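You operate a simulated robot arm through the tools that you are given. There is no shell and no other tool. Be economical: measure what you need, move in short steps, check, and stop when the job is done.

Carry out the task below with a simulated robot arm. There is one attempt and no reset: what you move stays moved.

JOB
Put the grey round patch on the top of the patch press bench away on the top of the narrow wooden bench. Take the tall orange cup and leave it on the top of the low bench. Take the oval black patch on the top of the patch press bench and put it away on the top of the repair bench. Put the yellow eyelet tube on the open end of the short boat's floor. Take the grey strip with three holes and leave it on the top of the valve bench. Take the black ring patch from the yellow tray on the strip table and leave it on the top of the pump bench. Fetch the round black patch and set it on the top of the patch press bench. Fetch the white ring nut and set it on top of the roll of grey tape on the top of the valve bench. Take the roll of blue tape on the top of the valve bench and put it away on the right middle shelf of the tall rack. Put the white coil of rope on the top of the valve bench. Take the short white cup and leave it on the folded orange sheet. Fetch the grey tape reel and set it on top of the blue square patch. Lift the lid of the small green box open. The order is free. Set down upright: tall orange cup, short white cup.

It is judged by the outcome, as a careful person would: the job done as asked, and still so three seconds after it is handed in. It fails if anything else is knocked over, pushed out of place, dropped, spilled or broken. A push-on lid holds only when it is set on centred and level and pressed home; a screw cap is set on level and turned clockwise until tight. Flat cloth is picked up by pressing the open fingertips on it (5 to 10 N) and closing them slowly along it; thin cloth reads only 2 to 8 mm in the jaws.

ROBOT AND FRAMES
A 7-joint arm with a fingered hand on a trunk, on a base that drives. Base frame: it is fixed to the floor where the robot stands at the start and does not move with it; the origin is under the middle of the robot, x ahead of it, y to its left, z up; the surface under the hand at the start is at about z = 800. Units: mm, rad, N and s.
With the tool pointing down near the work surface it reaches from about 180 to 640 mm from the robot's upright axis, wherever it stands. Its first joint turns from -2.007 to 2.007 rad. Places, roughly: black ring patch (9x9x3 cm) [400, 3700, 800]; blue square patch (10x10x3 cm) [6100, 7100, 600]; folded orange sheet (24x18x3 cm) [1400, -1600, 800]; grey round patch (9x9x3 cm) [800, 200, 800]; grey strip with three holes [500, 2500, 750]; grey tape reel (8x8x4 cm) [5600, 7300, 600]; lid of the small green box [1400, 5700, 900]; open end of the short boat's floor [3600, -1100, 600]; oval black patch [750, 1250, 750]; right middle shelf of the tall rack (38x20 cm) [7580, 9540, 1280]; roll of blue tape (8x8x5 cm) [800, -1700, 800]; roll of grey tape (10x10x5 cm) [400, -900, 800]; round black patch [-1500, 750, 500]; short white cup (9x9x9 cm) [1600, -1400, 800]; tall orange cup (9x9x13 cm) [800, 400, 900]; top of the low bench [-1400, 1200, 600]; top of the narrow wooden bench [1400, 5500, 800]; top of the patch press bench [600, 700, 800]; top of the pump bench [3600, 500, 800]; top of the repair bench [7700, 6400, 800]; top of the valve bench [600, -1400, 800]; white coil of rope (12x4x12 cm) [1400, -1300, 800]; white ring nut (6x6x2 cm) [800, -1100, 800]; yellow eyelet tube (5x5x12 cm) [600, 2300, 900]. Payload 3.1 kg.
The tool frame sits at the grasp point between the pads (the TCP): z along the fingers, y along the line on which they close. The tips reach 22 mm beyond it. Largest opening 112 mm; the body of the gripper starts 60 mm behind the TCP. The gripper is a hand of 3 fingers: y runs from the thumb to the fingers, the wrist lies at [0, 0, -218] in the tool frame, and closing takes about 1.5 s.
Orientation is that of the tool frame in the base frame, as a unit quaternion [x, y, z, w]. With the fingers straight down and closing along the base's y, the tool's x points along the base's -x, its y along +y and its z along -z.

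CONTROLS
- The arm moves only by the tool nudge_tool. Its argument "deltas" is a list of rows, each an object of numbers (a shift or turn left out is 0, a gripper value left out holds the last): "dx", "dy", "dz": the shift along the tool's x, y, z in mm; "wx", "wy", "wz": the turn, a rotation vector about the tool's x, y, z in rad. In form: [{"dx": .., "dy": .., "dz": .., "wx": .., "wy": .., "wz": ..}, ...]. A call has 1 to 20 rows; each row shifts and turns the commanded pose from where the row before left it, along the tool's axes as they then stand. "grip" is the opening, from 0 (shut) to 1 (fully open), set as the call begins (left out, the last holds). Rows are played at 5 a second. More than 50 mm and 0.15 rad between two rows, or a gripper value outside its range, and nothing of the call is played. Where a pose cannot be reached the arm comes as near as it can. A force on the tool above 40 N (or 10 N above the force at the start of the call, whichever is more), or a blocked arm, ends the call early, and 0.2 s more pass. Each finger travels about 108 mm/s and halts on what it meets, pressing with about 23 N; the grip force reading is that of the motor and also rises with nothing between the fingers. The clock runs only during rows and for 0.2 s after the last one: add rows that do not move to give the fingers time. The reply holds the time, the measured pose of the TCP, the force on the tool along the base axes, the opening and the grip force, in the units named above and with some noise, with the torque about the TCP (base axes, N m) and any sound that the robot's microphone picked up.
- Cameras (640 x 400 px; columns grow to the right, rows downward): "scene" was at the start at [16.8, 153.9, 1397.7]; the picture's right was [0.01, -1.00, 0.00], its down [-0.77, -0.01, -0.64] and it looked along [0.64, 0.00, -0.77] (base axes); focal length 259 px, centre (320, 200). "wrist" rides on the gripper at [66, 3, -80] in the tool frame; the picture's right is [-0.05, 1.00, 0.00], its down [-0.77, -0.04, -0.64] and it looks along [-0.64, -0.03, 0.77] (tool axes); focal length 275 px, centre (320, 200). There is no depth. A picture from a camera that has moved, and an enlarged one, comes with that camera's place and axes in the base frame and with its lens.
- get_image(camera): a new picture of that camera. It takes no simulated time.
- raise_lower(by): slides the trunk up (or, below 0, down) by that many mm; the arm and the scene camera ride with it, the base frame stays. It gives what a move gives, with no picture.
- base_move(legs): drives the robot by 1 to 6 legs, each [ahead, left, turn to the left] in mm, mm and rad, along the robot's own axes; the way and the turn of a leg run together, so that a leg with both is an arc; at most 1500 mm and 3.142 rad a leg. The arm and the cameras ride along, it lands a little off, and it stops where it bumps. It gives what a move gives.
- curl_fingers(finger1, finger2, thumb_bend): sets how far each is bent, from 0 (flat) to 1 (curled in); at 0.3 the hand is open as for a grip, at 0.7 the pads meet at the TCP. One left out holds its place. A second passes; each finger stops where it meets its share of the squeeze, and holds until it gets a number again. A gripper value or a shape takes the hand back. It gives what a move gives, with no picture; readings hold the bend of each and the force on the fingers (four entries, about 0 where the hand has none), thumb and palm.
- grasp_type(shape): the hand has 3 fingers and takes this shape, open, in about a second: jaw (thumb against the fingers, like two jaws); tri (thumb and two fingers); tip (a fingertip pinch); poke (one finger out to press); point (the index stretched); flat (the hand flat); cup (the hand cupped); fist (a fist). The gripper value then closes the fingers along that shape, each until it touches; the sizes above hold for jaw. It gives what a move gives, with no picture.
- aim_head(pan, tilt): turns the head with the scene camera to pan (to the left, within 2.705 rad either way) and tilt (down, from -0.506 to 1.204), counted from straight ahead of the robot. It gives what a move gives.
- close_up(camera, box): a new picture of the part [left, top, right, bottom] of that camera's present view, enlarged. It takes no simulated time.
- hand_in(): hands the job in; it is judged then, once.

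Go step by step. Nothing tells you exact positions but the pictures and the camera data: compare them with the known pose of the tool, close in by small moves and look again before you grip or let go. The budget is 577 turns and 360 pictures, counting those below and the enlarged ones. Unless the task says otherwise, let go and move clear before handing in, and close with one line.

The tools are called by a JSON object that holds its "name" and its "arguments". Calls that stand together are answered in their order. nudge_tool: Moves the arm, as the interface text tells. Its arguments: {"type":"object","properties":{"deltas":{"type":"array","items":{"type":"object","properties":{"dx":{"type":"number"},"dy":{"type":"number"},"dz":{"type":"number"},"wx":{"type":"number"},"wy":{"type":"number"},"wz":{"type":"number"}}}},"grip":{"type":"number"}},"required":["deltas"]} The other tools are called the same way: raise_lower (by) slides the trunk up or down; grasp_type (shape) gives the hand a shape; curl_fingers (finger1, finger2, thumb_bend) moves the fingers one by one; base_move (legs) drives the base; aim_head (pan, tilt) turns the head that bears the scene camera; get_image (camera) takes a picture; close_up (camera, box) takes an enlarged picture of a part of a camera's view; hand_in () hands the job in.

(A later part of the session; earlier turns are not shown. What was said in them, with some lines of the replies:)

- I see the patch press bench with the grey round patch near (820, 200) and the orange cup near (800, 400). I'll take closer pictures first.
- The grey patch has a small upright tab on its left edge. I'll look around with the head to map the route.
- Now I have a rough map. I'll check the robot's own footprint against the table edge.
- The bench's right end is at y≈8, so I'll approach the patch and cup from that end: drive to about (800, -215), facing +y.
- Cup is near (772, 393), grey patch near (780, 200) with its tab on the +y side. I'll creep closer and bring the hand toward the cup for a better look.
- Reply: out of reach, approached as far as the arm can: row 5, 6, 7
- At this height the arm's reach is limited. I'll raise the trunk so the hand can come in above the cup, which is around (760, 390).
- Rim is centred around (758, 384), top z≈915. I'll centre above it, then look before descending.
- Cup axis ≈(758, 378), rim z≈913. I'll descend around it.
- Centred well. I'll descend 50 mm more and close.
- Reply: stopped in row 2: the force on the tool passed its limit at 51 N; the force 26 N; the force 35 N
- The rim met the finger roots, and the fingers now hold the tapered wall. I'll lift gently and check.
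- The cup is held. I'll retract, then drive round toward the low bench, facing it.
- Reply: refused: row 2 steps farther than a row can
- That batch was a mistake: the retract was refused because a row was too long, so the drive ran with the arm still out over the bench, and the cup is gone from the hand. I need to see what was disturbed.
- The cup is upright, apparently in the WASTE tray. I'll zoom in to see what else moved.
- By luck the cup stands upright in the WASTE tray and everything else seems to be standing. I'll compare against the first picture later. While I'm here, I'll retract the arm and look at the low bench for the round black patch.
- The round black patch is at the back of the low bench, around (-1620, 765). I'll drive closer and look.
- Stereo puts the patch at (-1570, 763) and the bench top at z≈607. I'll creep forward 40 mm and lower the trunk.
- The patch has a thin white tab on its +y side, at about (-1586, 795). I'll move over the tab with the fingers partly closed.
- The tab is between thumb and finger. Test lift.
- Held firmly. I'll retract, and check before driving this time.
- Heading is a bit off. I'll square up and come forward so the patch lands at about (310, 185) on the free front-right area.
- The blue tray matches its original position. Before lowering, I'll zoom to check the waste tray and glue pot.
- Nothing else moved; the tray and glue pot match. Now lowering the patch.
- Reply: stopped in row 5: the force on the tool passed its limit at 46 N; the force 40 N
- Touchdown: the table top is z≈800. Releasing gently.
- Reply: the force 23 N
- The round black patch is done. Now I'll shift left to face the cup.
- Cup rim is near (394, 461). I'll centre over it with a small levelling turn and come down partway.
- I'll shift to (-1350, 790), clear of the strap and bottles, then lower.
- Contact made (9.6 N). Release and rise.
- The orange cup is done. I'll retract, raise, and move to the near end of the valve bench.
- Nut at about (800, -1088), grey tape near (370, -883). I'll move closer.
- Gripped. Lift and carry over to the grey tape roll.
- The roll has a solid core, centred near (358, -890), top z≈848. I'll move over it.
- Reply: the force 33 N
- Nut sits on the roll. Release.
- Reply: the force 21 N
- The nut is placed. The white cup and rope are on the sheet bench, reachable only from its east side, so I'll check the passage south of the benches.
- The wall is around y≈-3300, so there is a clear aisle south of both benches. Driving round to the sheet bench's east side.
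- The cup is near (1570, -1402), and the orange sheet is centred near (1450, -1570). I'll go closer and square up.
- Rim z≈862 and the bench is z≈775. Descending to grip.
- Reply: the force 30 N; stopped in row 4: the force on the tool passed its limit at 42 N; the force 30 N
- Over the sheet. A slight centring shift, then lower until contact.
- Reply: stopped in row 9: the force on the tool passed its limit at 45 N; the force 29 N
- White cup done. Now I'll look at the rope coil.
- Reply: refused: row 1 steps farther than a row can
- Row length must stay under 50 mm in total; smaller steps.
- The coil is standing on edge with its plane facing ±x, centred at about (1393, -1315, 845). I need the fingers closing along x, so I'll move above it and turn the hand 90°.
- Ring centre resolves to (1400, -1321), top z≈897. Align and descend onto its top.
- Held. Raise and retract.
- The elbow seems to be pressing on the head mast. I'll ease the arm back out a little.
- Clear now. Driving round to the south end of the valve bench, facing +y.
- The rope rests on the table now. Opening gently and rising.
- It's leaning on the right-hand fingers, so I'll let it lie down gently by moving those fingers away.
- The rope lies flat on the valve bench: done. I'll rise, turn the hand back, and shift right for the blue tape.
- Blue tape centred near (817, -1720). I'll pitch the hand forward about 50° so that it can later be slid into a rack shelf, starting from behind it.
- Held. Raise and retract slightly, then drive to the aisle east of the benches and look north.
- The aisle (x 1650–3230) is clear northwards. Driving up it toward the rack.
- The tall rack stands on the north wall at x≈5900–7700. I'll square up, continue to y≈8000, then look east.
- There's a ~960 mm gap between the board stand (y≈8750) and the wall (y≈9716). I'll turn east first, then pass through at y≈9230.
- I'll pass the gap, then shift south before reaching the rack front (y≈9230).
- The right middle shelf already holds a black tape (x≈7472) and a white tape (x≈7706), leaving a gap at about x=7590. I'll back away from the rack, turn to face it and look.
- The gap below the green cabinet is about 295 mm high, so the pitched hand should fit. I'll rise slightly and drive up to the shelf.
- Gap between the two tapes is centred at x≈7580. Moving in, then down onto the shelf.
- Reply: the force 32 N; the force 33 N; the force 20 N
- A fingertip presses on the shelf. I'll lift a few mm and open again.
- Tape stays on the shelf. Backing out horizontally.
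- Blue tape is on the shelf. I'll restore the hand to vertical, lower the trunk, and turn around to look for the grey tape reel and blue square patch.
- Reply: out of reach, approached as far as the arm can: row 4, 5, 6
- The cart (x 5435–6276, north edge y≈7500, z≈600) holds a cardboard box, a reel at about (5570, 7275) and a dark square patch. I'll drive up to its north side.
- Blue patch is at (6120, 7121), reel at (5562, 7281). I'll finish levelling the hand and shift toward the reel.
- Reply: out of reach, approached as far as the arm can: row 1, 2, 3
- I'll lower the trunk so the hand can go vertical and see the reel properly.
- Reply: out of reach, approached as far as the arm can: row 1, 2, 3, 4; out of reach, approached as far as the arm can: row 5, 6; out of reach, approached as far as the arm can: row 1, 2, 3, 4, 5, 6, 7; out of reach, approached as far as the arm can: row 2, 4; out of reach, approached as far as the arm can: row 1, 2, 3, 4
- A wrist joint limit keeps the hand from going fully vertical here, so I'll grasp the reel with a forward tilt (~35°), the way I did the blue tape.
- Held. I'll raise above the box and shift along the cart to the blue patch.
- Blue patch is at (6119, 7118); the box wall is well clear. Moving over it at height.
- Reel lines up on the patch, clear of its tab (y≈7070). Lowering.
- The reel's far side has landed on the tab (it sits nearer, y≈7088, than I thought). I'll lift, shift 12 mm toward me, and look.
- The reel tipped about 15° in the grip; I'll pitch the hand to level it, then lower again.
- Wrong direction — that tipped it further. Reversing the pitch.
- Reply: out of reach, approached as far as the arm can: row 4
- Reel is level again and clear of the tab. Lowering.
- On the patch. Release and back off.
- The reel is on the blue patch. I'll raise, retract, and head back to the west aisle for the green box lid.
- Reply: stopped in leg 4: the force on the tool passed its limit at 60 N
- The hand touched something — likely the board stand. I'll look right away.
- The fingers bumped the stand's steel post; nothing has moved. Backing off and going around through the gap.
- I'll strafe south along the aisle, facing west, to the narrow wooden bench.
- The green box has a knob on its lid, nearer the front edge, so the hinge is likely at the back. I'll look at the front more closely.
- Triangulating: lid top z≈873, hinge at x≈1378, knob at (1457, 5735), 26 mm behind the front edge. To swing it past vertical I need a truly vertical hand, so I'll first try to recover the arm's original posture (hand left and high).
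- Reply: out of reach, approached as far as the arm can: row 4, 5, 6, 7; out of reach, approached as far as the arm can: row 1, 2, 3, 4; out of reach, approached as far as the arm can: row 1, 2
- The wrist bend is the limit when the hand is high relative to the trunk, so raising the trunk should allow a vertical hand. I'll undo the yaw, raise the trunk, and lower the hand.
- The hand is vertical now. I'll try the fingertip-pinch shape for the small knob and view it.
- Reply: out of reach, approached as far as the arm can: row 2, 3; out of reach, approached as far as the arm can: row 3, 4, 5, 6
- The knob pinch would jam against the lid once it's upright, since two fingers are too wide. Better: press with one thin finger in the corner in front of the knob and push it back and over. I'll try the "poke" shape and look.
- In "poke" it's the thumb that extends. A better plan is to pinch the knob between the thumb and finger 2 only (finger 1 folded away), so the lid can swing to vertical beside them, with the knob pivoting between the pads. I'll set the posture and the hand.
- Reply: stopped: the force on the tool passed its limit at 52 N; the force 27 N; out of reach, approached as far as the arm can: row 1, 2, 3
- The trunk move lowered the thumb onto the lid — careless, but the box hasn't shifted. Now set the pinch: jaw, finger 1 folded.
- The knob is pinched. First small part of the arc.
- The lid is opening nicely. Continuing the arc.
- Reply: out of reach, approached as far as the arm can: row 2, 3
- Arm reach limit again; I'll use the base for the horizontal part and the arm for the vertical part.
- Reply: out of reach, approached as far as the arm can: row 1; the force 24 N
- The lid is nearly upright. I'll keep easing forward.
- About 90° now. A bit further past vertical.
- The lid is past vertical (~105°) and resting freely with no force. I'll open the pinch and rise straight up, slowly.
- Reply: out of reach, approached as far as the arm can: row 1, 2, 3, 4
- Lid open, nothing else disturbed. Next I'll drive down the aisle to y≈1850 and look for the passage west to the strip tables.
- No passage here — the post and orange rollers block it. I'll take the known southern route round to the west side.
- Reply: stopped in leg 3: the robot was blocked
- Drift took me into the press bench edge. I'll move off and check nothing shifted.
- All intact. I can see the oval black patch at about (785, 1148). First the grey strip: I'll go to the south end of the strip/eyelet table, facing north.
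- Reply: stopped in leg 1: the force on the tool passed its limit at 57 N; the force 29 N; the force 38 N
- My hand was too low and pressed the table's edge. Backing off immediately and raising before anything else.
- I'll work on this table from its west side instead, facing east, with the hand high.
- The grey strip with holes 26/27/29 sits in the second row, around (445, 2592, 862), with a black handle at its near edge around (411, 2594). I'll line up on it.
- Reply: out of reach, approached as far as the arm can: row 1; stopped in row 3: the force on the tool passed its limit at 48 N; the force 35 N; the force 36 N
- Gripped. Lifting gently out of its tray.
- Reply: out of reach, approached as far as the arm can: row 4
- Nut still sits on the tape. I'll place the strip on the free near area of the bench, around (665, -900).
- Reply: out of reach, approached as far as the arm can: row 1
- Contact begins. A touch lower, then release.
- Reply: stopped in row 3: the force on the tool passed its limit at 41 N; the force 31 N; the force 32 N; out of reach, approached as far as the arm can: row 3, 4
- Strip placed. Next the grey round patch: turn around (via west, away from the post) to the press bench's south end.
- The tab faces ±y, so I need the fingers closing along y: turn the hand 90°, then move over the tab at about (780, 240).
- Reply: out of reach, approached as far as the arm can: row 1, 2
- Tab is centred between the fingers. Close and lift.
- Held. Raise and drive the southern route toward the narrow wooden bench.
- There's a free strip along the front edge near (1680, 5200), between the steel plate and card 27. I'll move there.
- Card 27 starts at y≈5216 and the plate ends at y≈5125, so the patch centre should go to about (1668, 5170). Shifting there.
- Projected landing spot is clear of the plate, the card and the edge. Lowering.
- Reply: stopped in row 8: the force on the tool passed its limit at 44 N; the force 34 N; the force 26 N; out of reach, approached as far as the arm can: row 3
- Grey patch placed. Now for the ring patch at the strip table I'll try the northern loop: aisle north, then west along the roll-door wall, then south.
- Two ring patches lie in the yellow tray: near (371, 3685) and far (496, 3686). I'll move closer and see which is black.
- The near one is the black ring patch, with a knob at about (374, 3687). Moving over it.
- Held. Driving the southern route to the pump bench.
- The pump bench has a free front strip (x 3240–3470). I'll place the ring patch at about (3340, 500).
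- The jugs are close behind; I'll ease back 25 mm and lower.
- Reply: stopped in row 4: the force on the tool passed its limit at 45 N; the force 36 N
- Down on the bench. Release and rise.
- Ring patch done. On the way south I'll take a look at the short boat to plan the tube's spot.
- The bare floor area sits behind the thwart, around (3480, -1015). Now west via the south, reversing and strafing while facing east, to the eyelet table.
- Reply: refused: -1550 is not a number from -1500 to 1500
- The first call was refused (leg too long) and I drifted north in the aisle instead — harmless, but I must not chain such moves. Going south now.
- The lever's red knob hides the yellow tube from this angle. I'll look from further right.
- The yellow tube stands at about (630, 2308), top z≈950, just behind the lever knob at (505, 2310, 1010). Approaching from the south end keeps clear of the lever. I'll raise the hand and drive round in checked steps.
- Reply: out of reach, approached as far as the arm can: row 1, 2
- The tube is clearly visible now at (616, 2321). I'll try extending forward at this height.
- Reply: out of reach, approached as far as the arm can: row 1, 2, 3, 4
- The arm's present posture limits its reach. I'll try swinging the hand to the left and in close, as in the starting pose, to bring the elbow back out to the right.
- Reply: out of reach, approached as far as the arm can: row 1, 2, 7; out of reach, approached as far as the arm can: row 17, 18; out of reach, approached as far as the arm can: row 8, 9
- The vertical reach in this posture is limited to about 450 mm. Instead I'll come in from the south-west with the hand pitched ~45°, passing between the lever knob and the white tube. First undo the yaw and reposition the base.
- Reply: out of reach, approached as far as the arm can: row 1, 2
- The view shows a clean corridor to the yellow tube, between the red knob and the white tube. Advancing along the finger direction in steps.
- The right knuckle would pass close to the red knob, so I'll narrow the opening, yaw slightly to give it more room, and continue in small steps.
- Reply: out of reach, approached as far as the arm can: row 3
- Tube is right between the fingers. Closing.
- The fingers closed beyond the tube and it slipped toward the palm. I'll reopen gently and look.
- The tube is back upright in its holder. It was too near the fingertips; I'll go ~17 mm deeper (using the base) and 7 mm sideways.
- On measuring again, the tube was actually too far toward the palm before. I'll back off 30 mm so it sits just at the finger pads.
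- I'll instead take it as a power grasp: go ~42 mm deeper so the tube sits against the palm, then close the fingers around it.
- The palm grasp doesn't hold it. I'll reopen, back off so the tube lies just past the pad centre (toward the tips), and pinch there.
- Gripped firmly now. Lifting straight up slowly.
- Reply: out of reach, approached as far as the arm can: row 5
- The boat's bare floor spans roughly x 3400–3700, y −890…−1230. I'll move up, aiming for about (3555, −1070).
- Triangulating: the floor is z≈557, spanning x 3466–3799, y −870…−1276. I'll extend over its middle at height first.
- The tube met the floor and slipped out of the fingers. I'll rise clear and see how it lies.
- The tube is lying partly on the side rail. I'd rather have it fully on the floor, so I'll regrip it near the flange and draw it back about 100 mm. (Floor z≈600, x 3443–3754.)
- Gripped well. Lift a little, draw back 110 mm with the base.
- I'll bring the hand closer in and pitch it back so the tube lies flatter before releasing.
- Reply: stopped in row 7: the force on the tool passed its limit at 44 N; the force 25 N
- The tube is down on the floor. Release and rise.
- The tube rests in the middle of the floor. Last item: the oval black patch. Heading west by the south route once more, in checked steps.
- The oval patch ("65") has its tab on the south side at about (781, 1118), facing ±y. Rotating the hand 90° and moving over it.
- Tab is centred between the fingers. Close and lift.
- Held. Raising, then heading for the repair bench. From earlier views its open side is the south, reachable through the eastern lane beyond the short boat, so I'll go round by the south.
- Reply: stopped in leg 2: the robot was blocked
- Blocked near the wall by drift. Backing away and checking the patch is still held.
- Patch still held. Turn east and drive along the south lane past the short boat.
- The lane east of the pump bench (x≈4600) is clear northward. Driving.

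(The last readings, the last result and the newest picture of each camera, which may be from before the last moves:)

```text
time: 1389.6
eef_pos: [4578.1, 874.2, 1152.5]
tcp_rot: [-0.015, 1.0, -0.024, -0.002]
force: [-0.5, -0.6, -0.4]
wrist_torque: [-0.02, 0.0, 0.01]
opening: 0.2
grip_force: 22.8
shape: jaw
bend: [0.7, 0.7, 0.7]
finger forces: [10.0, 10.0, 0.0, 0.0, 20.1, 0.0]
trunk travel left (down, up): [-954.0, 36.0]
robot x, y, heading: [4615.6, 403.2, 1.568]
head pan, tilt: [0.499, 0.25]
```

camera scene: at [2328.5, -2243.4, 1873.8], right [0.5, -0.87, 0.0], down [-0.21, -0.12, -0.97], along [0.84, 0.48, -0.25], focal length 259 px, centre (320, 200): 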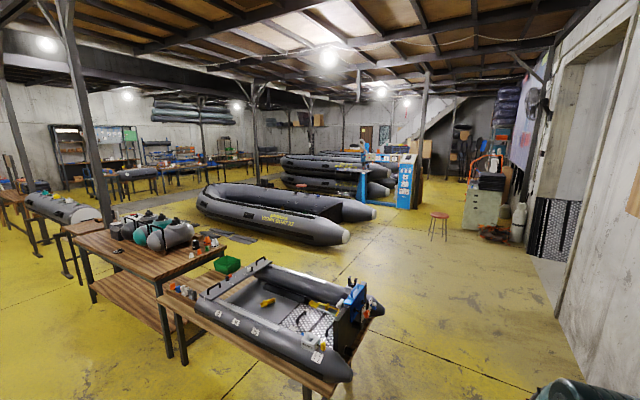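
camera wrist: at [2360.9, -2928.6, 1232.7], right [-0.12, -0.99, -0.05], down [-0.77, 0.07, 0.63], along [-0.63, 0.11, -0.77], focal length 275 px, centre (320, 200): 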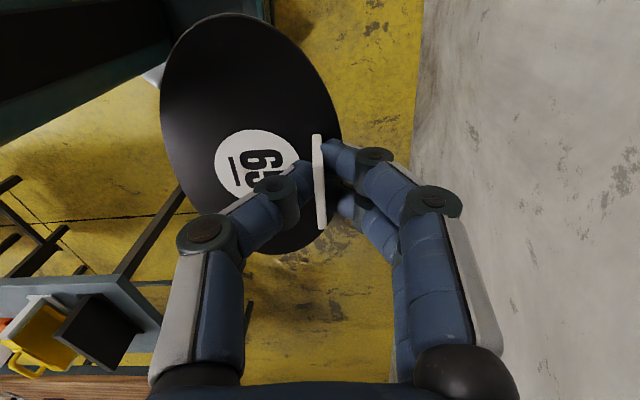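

{"name": "aim_head", "arguments": {"pan": -0.3, "tilt": 0.3}}

{"name": "get_image", "arguments": {"camera": "scene"}}

```text
time: 1390.8
eef_pos: [4577.9, 874.6, 1152.5]
tcp_rot: [-0.016, 1.0, -0.024, -0.003]
force: [-0.6, 0.0, -0.6]
wrist_torque: [0.0, -0.03, 0.0]
opening: 0.0
grip_force: 22.7
shape: jaw
bend: [0.7, 0.7, 0.7]
finger forces: [10.0, 10.0, 0.0, 0.0, 20.2, 0.0]
trunk travel left (down, up): [-954.0, 36.0]
robot x, y, heading: [4616.0, 403.2, 1.568]
head pan, tilt: [-0.3, 0.3]
```

```text
51 pictures are left
camera scene: at [4488.6, 431.1, 1869.1], right [0.95, -0.3, 0.0], down [-0.09, -0.28, -0.96], along [0.29, 0.91, -0.3], focal length 259 px, centre (320, 200)
```

scene: 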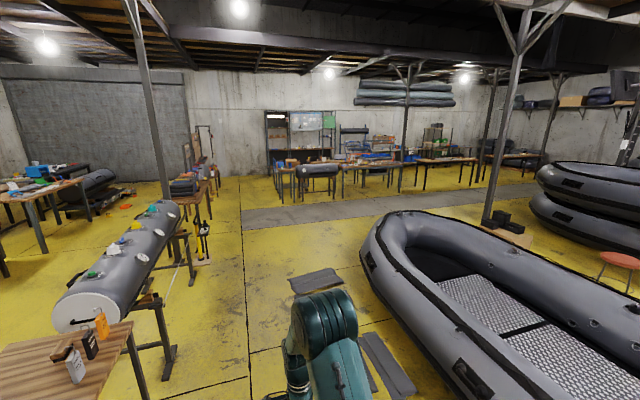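

The way north is clear to the concrete lane at y≈5300. Continuing.

{"name": "base_move", "arguments": {"legs": [[1400, 0, 0], [1400, 0, 0]]}}

{"name": "base_move", "arguments": {"legs": [[0, 0, 0], [1100, 0, 0]]}}

{"name": "aim_head", "arguments": {"pan": -0.8, "tilt": 0.3}}

{"name": "get_image", "arguments": {"camera": "scene"}}

```text
time: 1404.3
eef_pos: [4580.2, 3668.1, 1152.0]
tcp_rot: [-0.021, 1.0, -0.024, -0.002]
force: [-1.0, 0.0, -0.5]
wrist_torque: [-0.01, 0.03, 0.01]
opening: 0.3
grip_force: 22.2
shape: jaw
bend: [0.7, 0.7, 0.7]
finger forces: [10.1, 10.1, 0.0, 0.0, 20.1, 0.0]
trunk travel left (down, up): [-954.0, 36.0]
robot x, y, heading: [4621.6, 3195.2, 1.577]
head pan, tilt: [-0.3, 0.3]
```

```text
time: 1410.2
eef_pos: [4575.8, 4769.2, 1152.5]
tcp_rot: [-0.02, 1.0, -0.023, -0.002]
force: [-0.1, 0.3, -0.2]
wrist_torque: [-0.03, 0.01, -0.03]
opening: 0.1
grip_force: 22.7
shape: jaw
bend: [0.7, 0.7, 0.7]
finger forces: [10.0, 10.1, 0.0, 0.0, 20.1, 0.1]
trunk travel left (down, up): [-954.0, 36.0]
robot x, y, heading: [4617.2, 4296.0, 1.578]
head pan, tilt: [-0.3, 0.3]
```

```text
time: 1411.2
eef_pos: [4576.3, 4769.4, 1152.5]
tcp_rot: [-0.021, 0.999, -0.024, -0.001]
force: [-0.4, -0.2, -0.7]
wrist_torque: [0.01, 0.01, 0.03]
opening: 0.5
grip_force: 23.3
shape: jaw
bend: [0.7, 0.7, 0.7]
finger forces: [10.0, 10.1, 0.0, 0.0, 20.2, 0.0]
trunk travel left (down, up): [-954.0, 36.0]
robot x, y, heading: [4616.4, 4295.5, 1.574]
head pan, tilt: [-0.799, 0.3]
```

```text
50 pictures are left
camera scene: at [4529.1, 4301.5, 1869.1], right [0.7, -0.71, 0.0], down [-0.21, -0.21, -0.96], along [0.68, 0.67, -0.3], focal length 259 px, centre (320, 200)
```

scene: 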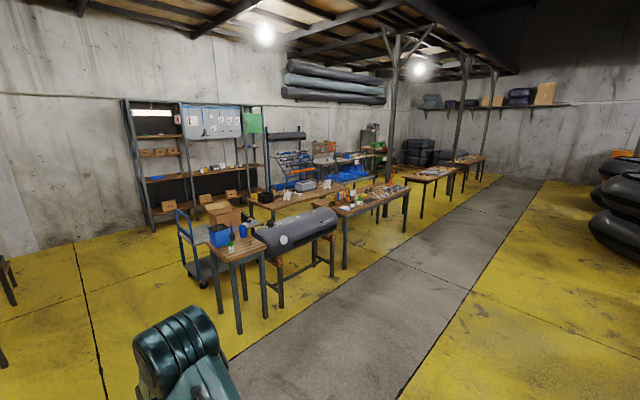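

The repair bench's south edge is at y≈6075 (x≈6710–8300). I'll go up to y≈5400, then strafe east facing north.

{"name": "base_move", "arguments": {"legs": [[1100, 0, 0], [0, -1350, 0], [0, -1300, 0]]}}

{"name": "aim_head", "arguments": {"pan": 0.0, "tilt": 0.55}}

{"name": "get_image", "arguments": {"camera": "scene"}}

```text
time: 1429.5
eef_pos: [7253.4, 5908.4, 1151.3]
tcp_rot: [-0.03, 0.999, -0.023, -0.002]
force: [0.2, 0.1, -0.7]
wrist_torque: [0.0, 0.01, 0.02]
opening: 0.1
grip_force: 22.9
shape: jaw
bend: [0.7, 0.7, 0.7]
finger forces: [10.1, 10.1, 0.1, 0.0, 20.2, 0.0]
trunk travel left (down, up): [-954.0, 36.0]
robot x, y, heading: [7303.7, 5432.7, 1.597]
head pan, tilt: [-0.799, 0.3]
```

```text
time: 1430.7
eef_pos: [7253.6, 5908.8, 1151.3]
tcp_rot: [-0.031, 0.999, -0.024, -0.002]
force: [-0.2, 0.6, 0.7]
wrist_torque: [0.03, 0.04, -0.06]
opening: 0.1
grip_force: 22.9
shape: jaw
bend: [0.7, 0.7, 0.7]
finger forces: [10.0, 10.2, 0.0, 0.1, 20.1, 0.0]
trunk travel left (down, up): [-954.0, 36.0]
robot x, y, heading: [7304.6, 5434.0, 1.598]
head pan, tilt: [0.0, 0.55]
```

```text
49 pictures are left
camera scene: at [7150.2, 5461.7, 1846.1], right [1.0, 0.03, 0.0], down [0.01, -0.52, -0.85], along [-0.02, 0.85, -0.52], focal length 259 px, centre (320, 200)
```

scene: 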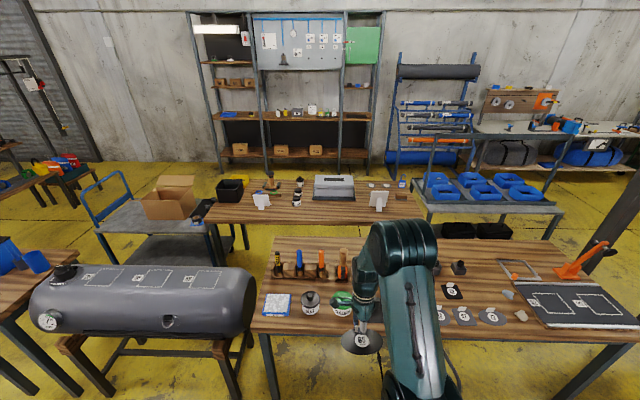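

{"name": "close_up", "arguments": {"camera": "scene", "box": [240, 220, 640, 350]}}

{"name": "get_image", "arguments": {"camera": "wrist"}}

```text
1.60 times, centred on (440, 285) of scene
camera zoom: at [7150.2, 5461.7, 1846.1], right [1.0, 0.03, 0.0], down [0.01, -0.52, -0.85], along [-0.02, 0.85, -0.52], focal length 414 px, centre (128, 64)
```

zoom: 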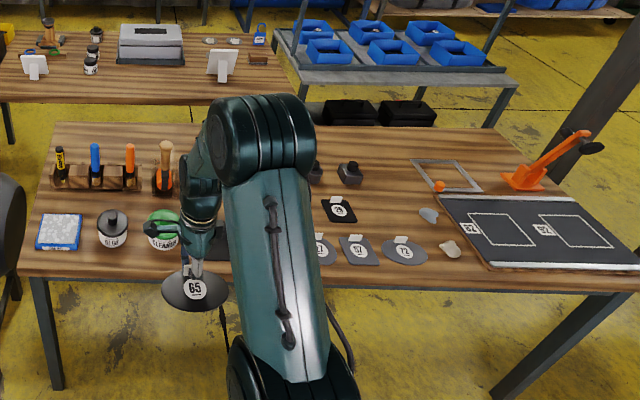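

```text
47 pictures are left
camera wrist: at [7186.8, 5911.0, 1233.0], right [-0.02, 1.0, -0.05], down [0.77, 0.04, 0.63], along [0.63, -0.03, -0.77], focal length 275 px, centre (320, 200)
```

wrist: 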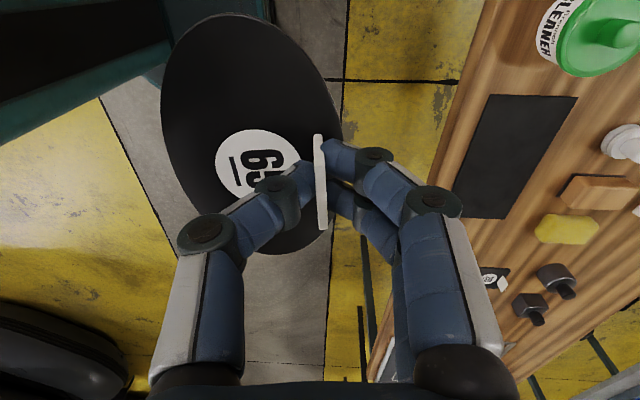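

A free patch of bench lies around (7938, 6340), between the "26" patch and the pale stone. Moving there.

{"name": "base_move", "arguments": {"legs": [[0, -670, -0.027], [425, 0, 0]]}}

{"name": "get_image", "arguments": {"camera": "wrist"}}

{"name": "close_up", "arguments": {"camera": "scene", "box": [200, 200, 520, 380]}}

```text
time: 1436.5
eef_pos: [7954.2, 6328.3, 1151.8]
tcp_rot: [-0.004, 1.0, -0.023, -0.003]
force: [0.2, -0.1, -0.4]
wrist_torque: [0.0, -0.01, 0.02]
opening: 0.1
grip_force: 23.1
shape: jaw
bend: [0.7, 0.7, 0.7]
finger forces: [10.0, 10.2, 0.0, 0.0, 20.0, 0.0]
trunk travel left (down, up): [-954.0, 36.0]
robot x, y, heading: [7979.9, 5852.0, 1.544]
head pan, tilt: [0.0, 0.55]
```

```text
46 pictures are left
camera wrist: at [7888.5, 6335.1, 1233.2], right [0.04, 1.0, -0.05], down [0.77, 0.0, 0.63], along [0.63, -0.06, -0.77], focal length 275 px, centre (320, 200)
```

wrist: 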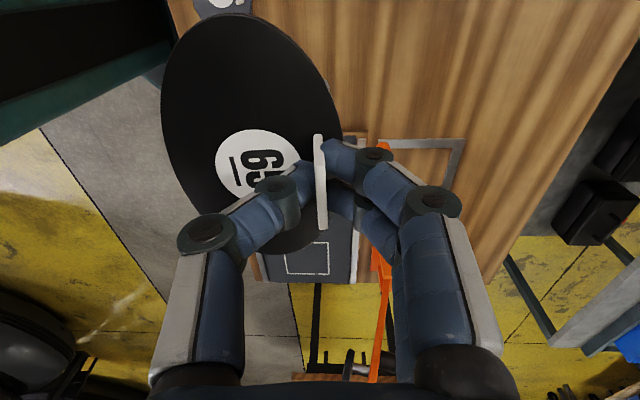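

```text
2.00 times, centred on (360, 290) of scene
camera zoom: at [7826.7, 5888.3, 1846.1], right [1.0, -0.03, 0.0], down [-0.01, -0.52, -0.85], along [0.02, 0.85, -0.52], focal length 518 px, centre (240, 20)
```

zoom: 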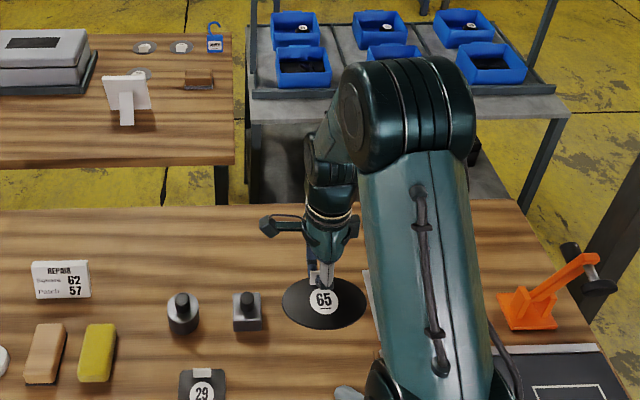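

Target centre (7915, 6340) is clear. Adjusting and lowering the trunk.

{"name": "base_move", "arguments": {"legs": [[46, 38, 0.027]]}}

{"name": "raise_lower", "arguments": {"by": -200}}

{"name": "get_image", "arguments": {"camera": "wrist"}}

{"name": "aim_head", "arguments": {"pan": 0.0, "tilt": 0.8}}

{"name": "close_up", "arguments": {"camera": "scene", "box": [220, 160, 460, 310]}}

```text
time: 1437.5
eef_pos: [7906.5, 6371.9, 1152.9]
tcp_rot: [-0.018, 1.0, -0.023, -0.003]
force: [0.4, -0.1, -0.6]
wrist_torque: [-0.01, 0.02, 0.01]
opening: 0.0
grip_force: 23.7
shape: jaw
bend: [0.7, 0.7, 0.7]
finger forces: [10.0, 10.1, 0.0, 0.1, 20.1, 0.1]
trunk travel left (down, up): [-954.0, 36.0]
robot x, y, heading: [7941.3, 5903.1, 1.562]
head pan, tilt: [0.0, 0.55]
```

```text
time: 1439.7
eef_pos: [7905.1, 6373.9, 951.5]
tcp_rot: [-0.018, 1.0, -0.024, -0.001]
force: [0.2, -0.9, -0.5]
wrist_torque: [-0.01, -0.02, 0.0]
opening: 0.1
grip_force: 22.8
shape: jaw
bend: [0.7, 0.7, 0.7]
finger forces: [9.9, 10.0, 0.1, 0.0, 20.1, 0.1]
trunk travel left (down, up): [-754.0, 236.0]
robot x, y, heading: [7942.2, 5899.8, 1.57]
head pan, tilt: [0.0, 0.55]
```

```text
44 pictures are left
camera wrist: at [7838.4, 6378.0, 1033.0], right [0.01, 1.0, -0.05], down [0.77, 0.02, 0.63], along [0.63, -0.04, -0.77], focal length 275 px, centre (320, 200)
```

wrist: 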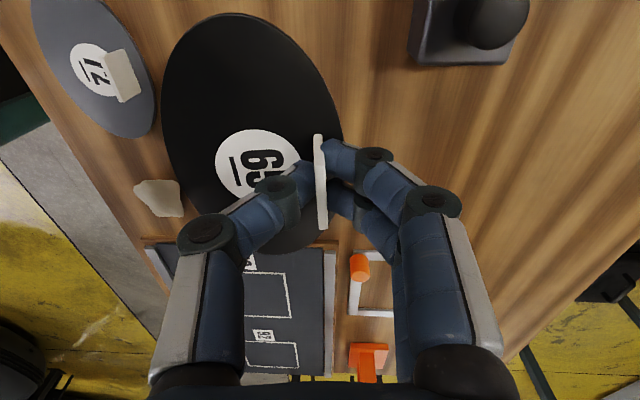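

```text
time: 1440.4
eef_pos: [7905.6, 6373.1, 952.8]
tcp_rot: [-0.016, 1.0, -0.023, -0.002]
force: [0.5, -0.4, -0.7]
wrist_torque: [0.02, 0.03, -0.03]
opening: 0.0
grip_force: 23.0
shape: jaw
bend: [0.7, 0.7, 0.7]
finger forces: [10.1, 10.2, 0.1, 0.1, 20.1, 0.0]
trunk travel left (down, up): [-754.0, 236.0]
robot x, y, heading: [7941.6, 5898.9, 1.563]
head pan, tilt: [0.0, 0.799]
```

```text
2.67 times, centred on (340, 235) of scene
camera zoom: at [7788.5, 5921.0, 1624.8], right [1.0, 0.0, 0.0], down [0.0, -0.72, -0.7], along [0.0, 0.7, -0.72], focal length 690 px, centre (267, 107)
```

zoom: 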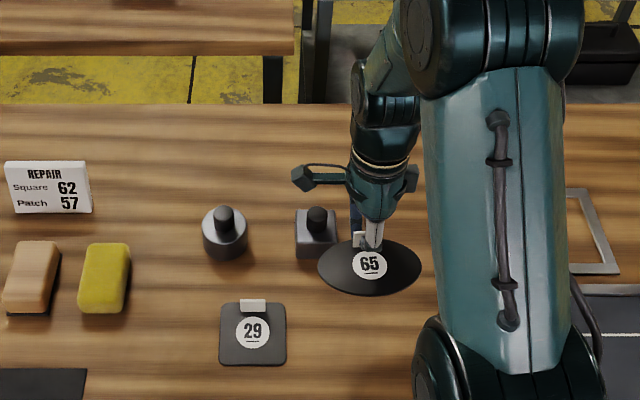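

Landing spot is clear on all sides. Lowering.

{"name": "nudge_tool", "arguments": {"deltas": [{"dz": 40}, {"dz": 40}, {"dz": 20}, {"dz": 6}, {"dz": 5}, {"dz": 4}, {"dz": 4}, {"dz": 4}, {"dz": 4}]}}

{"name": "get_image", "arguments": {"camera": "wrist"}}

```text
time: 1442.4
eef_pos: [7905.1, 6366.1, 826.9]
tcp_rot: [-0.017, 1.0, -0.02, -0.002]
force: [-2.0, 1.8, 37.0]
wrist_torque: [0.04, 0.04, 0.0]
opening: 1.5
grip_force: 22.6
shape: jaw
bend: [0.72, 0.71, 0.72]
finger forces: [16.3, 16.0, 0.0, 0.0, 30.3, 0.1]
trunk travel left (down, up): [-754.0, 236.0]
robot x, y, heading: [7938.6, 5900.3, 1.565]
head pan, tilt: [0.0, 0.799]
```

```text
42 pictures are left
camera wrist: at [7838.1, 6371.0, 908.6], right [0.01, 1.0, -0.04], down [0.77, 0.02, 0.63], along [0.63, -0.04, -0.77], focal length 275 px, centre (320, 200)
```

wrist: 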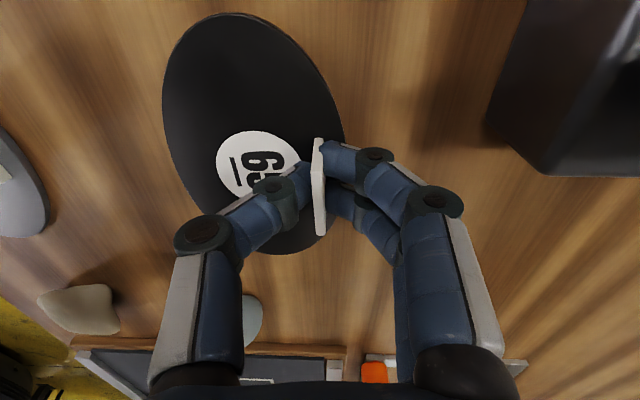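

On the bench. Release and rise.

{"name": "nudge_tool", "arguments": {"deltas": [{"dz": -3}, {}]}}

{"name": "nudge_tool", "arguments": {"deltas": [{}, {}, {}], "grip": 0.35}}

{"name": "nudge_tool", "arguments": {"deltas": [{"dz": -15}, {"dz": -35}, {"dz": -40}, {"dz": -40}]}}

{"name": "get_image", "arguments": {"camera": "wrist"}}

```text
time: 1443.0
eef_pos: [7904.2, 6365.9, 829.0]
tcp_rot: [-0.017, 1.0, -0.023, -0.002]
force: [-2.7, 2.7, 21.2]
wrist_torque: [0.05, 0.07, 0.02]
opening: 1.7
grip_force: 22.9
shape: jaw
bend: [0.71, 0.71, 0.72]
finger forces: [14.6, 14.3, 0.0, 0.0, 26.8, 0.0]
trunk travel left (down, up): [-754.0, 236.0]
robot x, y, heading: [7940.9, 5903.0, 1.567]
head pan, tilt: [0.0, 0.799]
```

```text
time: 1443.8
eef_pos: [7905.6, 6368.0, 826.8]
tcp_rot: [-0.017, 1.0, -0.023, -0.002]
force: [0.4, 0.3, -1.0]
wrist_torque: [0.0, -0.04, 0.0]
opening: 38.7
grip_force: 0.0
shape: jaw
bend: [0.74, 0.74, 0.7]
finger forces: [0.0, 0.0, 0.1, 0.0, 0.0, 0.0]
trunk travel left (down, up): [-754.0, 236.0]
robot x, y, heading: [7938.9, 5899.5, 1.568]
head pan, tilt: [0.0, 0.799]
```

```text
time: 1444.8
eef_pos: [7902.5, 6374.7, 956.9]
tcp_rot: [-0.016, 1.0, -0.024, -0.002]
force: [-0.3, 0.0, -0.1]
wrist_torque: [0.0, 0.0, -0.04]
opening: 38.7
grip_force: 0.1
shape: jaw
bend: [0.74, 0.74, 0.7]
finger forces: [0.0, 0.0, 0.0, 0.0, 0.0, 0.0]
trunk travel left (down, up): [-754.0, 236.0]
robot x, y, heading: [7942.8, 5898.0, 1.565]
head pan, tilt: [0.0, 0.799]
```

```text
41 pictures are left
camera wrist: at [7836.2, 6379.6, 1038.2], right [0.01, 1.0, -0.05], down [0.77, 0.02, 0.63], along [0.63, -0.04, -0.77], focal length 275 px, centre (320, 200)
```

wrist: 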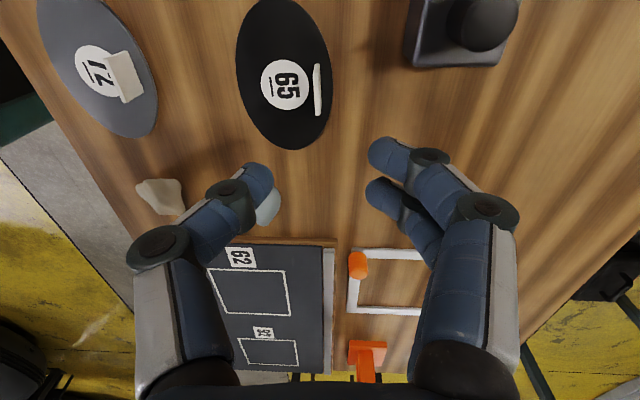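

All thirteen jobs are done; I'll move clear of the bench before handing in.

{"name": "raise_lower", "arguments": {"by": 150}}

{"name": "base_move", "arguments": {"legs": [[-400, 0, 0]]}}

{"name": "hand_in", "arguments": {}}

```text
time: 1446.6
eef_pos: [7901.8, 6374.9, 1106.9]
tcp_rot: [-0.017, 1.0, -0.023, -0.002]
force: [0.1, 0.3, 0.0]
wrist_torque: [0.03, -0.02, 0.04]
opening: 38.9
grip_force: 0.0
shape: jaw
bend: [0.74, 0.74, 0.7]
finger forces: [0.0, 0.1, 0.0, 0.1, 0.1, 0.0]
trunk travel left (down, up): [-904.0, 86.0]
robot x, y, heading: [7939.2, 5896.6, 1.57]
head pan, tilt: [0.0, 0.799]
```

```text
time: 1449.0
eef_pos: [7902.9, 5979.7, 1106.3]
tcp_rot: [-0.018, 1.0, -0.023, -0.002]
force: [-1.0, 1.1, -0.4]
wrist_torque: [-0.01, 0.0, -0.01]
opening: 38.9
grip_force: 0.0
shape: jaw
bend: [0.74, 0.74, 0.7]
finger forces: [0.1, 0.0, 0.0, 0.1, 0.0, 0.0]
trunk travel left (down, up): [-904.0, 86.0]
robot x, y, heading: [7941.2, 5507.1, 1.568]
head pan, tilt: [0.0, 0.799]
```

```text
The job is handed in.
```

All thirteen tasks are done and the job is handed in; on the way I dropped the orange cup in the waste tray and had to pick it up again, let the tube slip once, and bumped a few fixtures, but I saw nothing else moved or knocked over.
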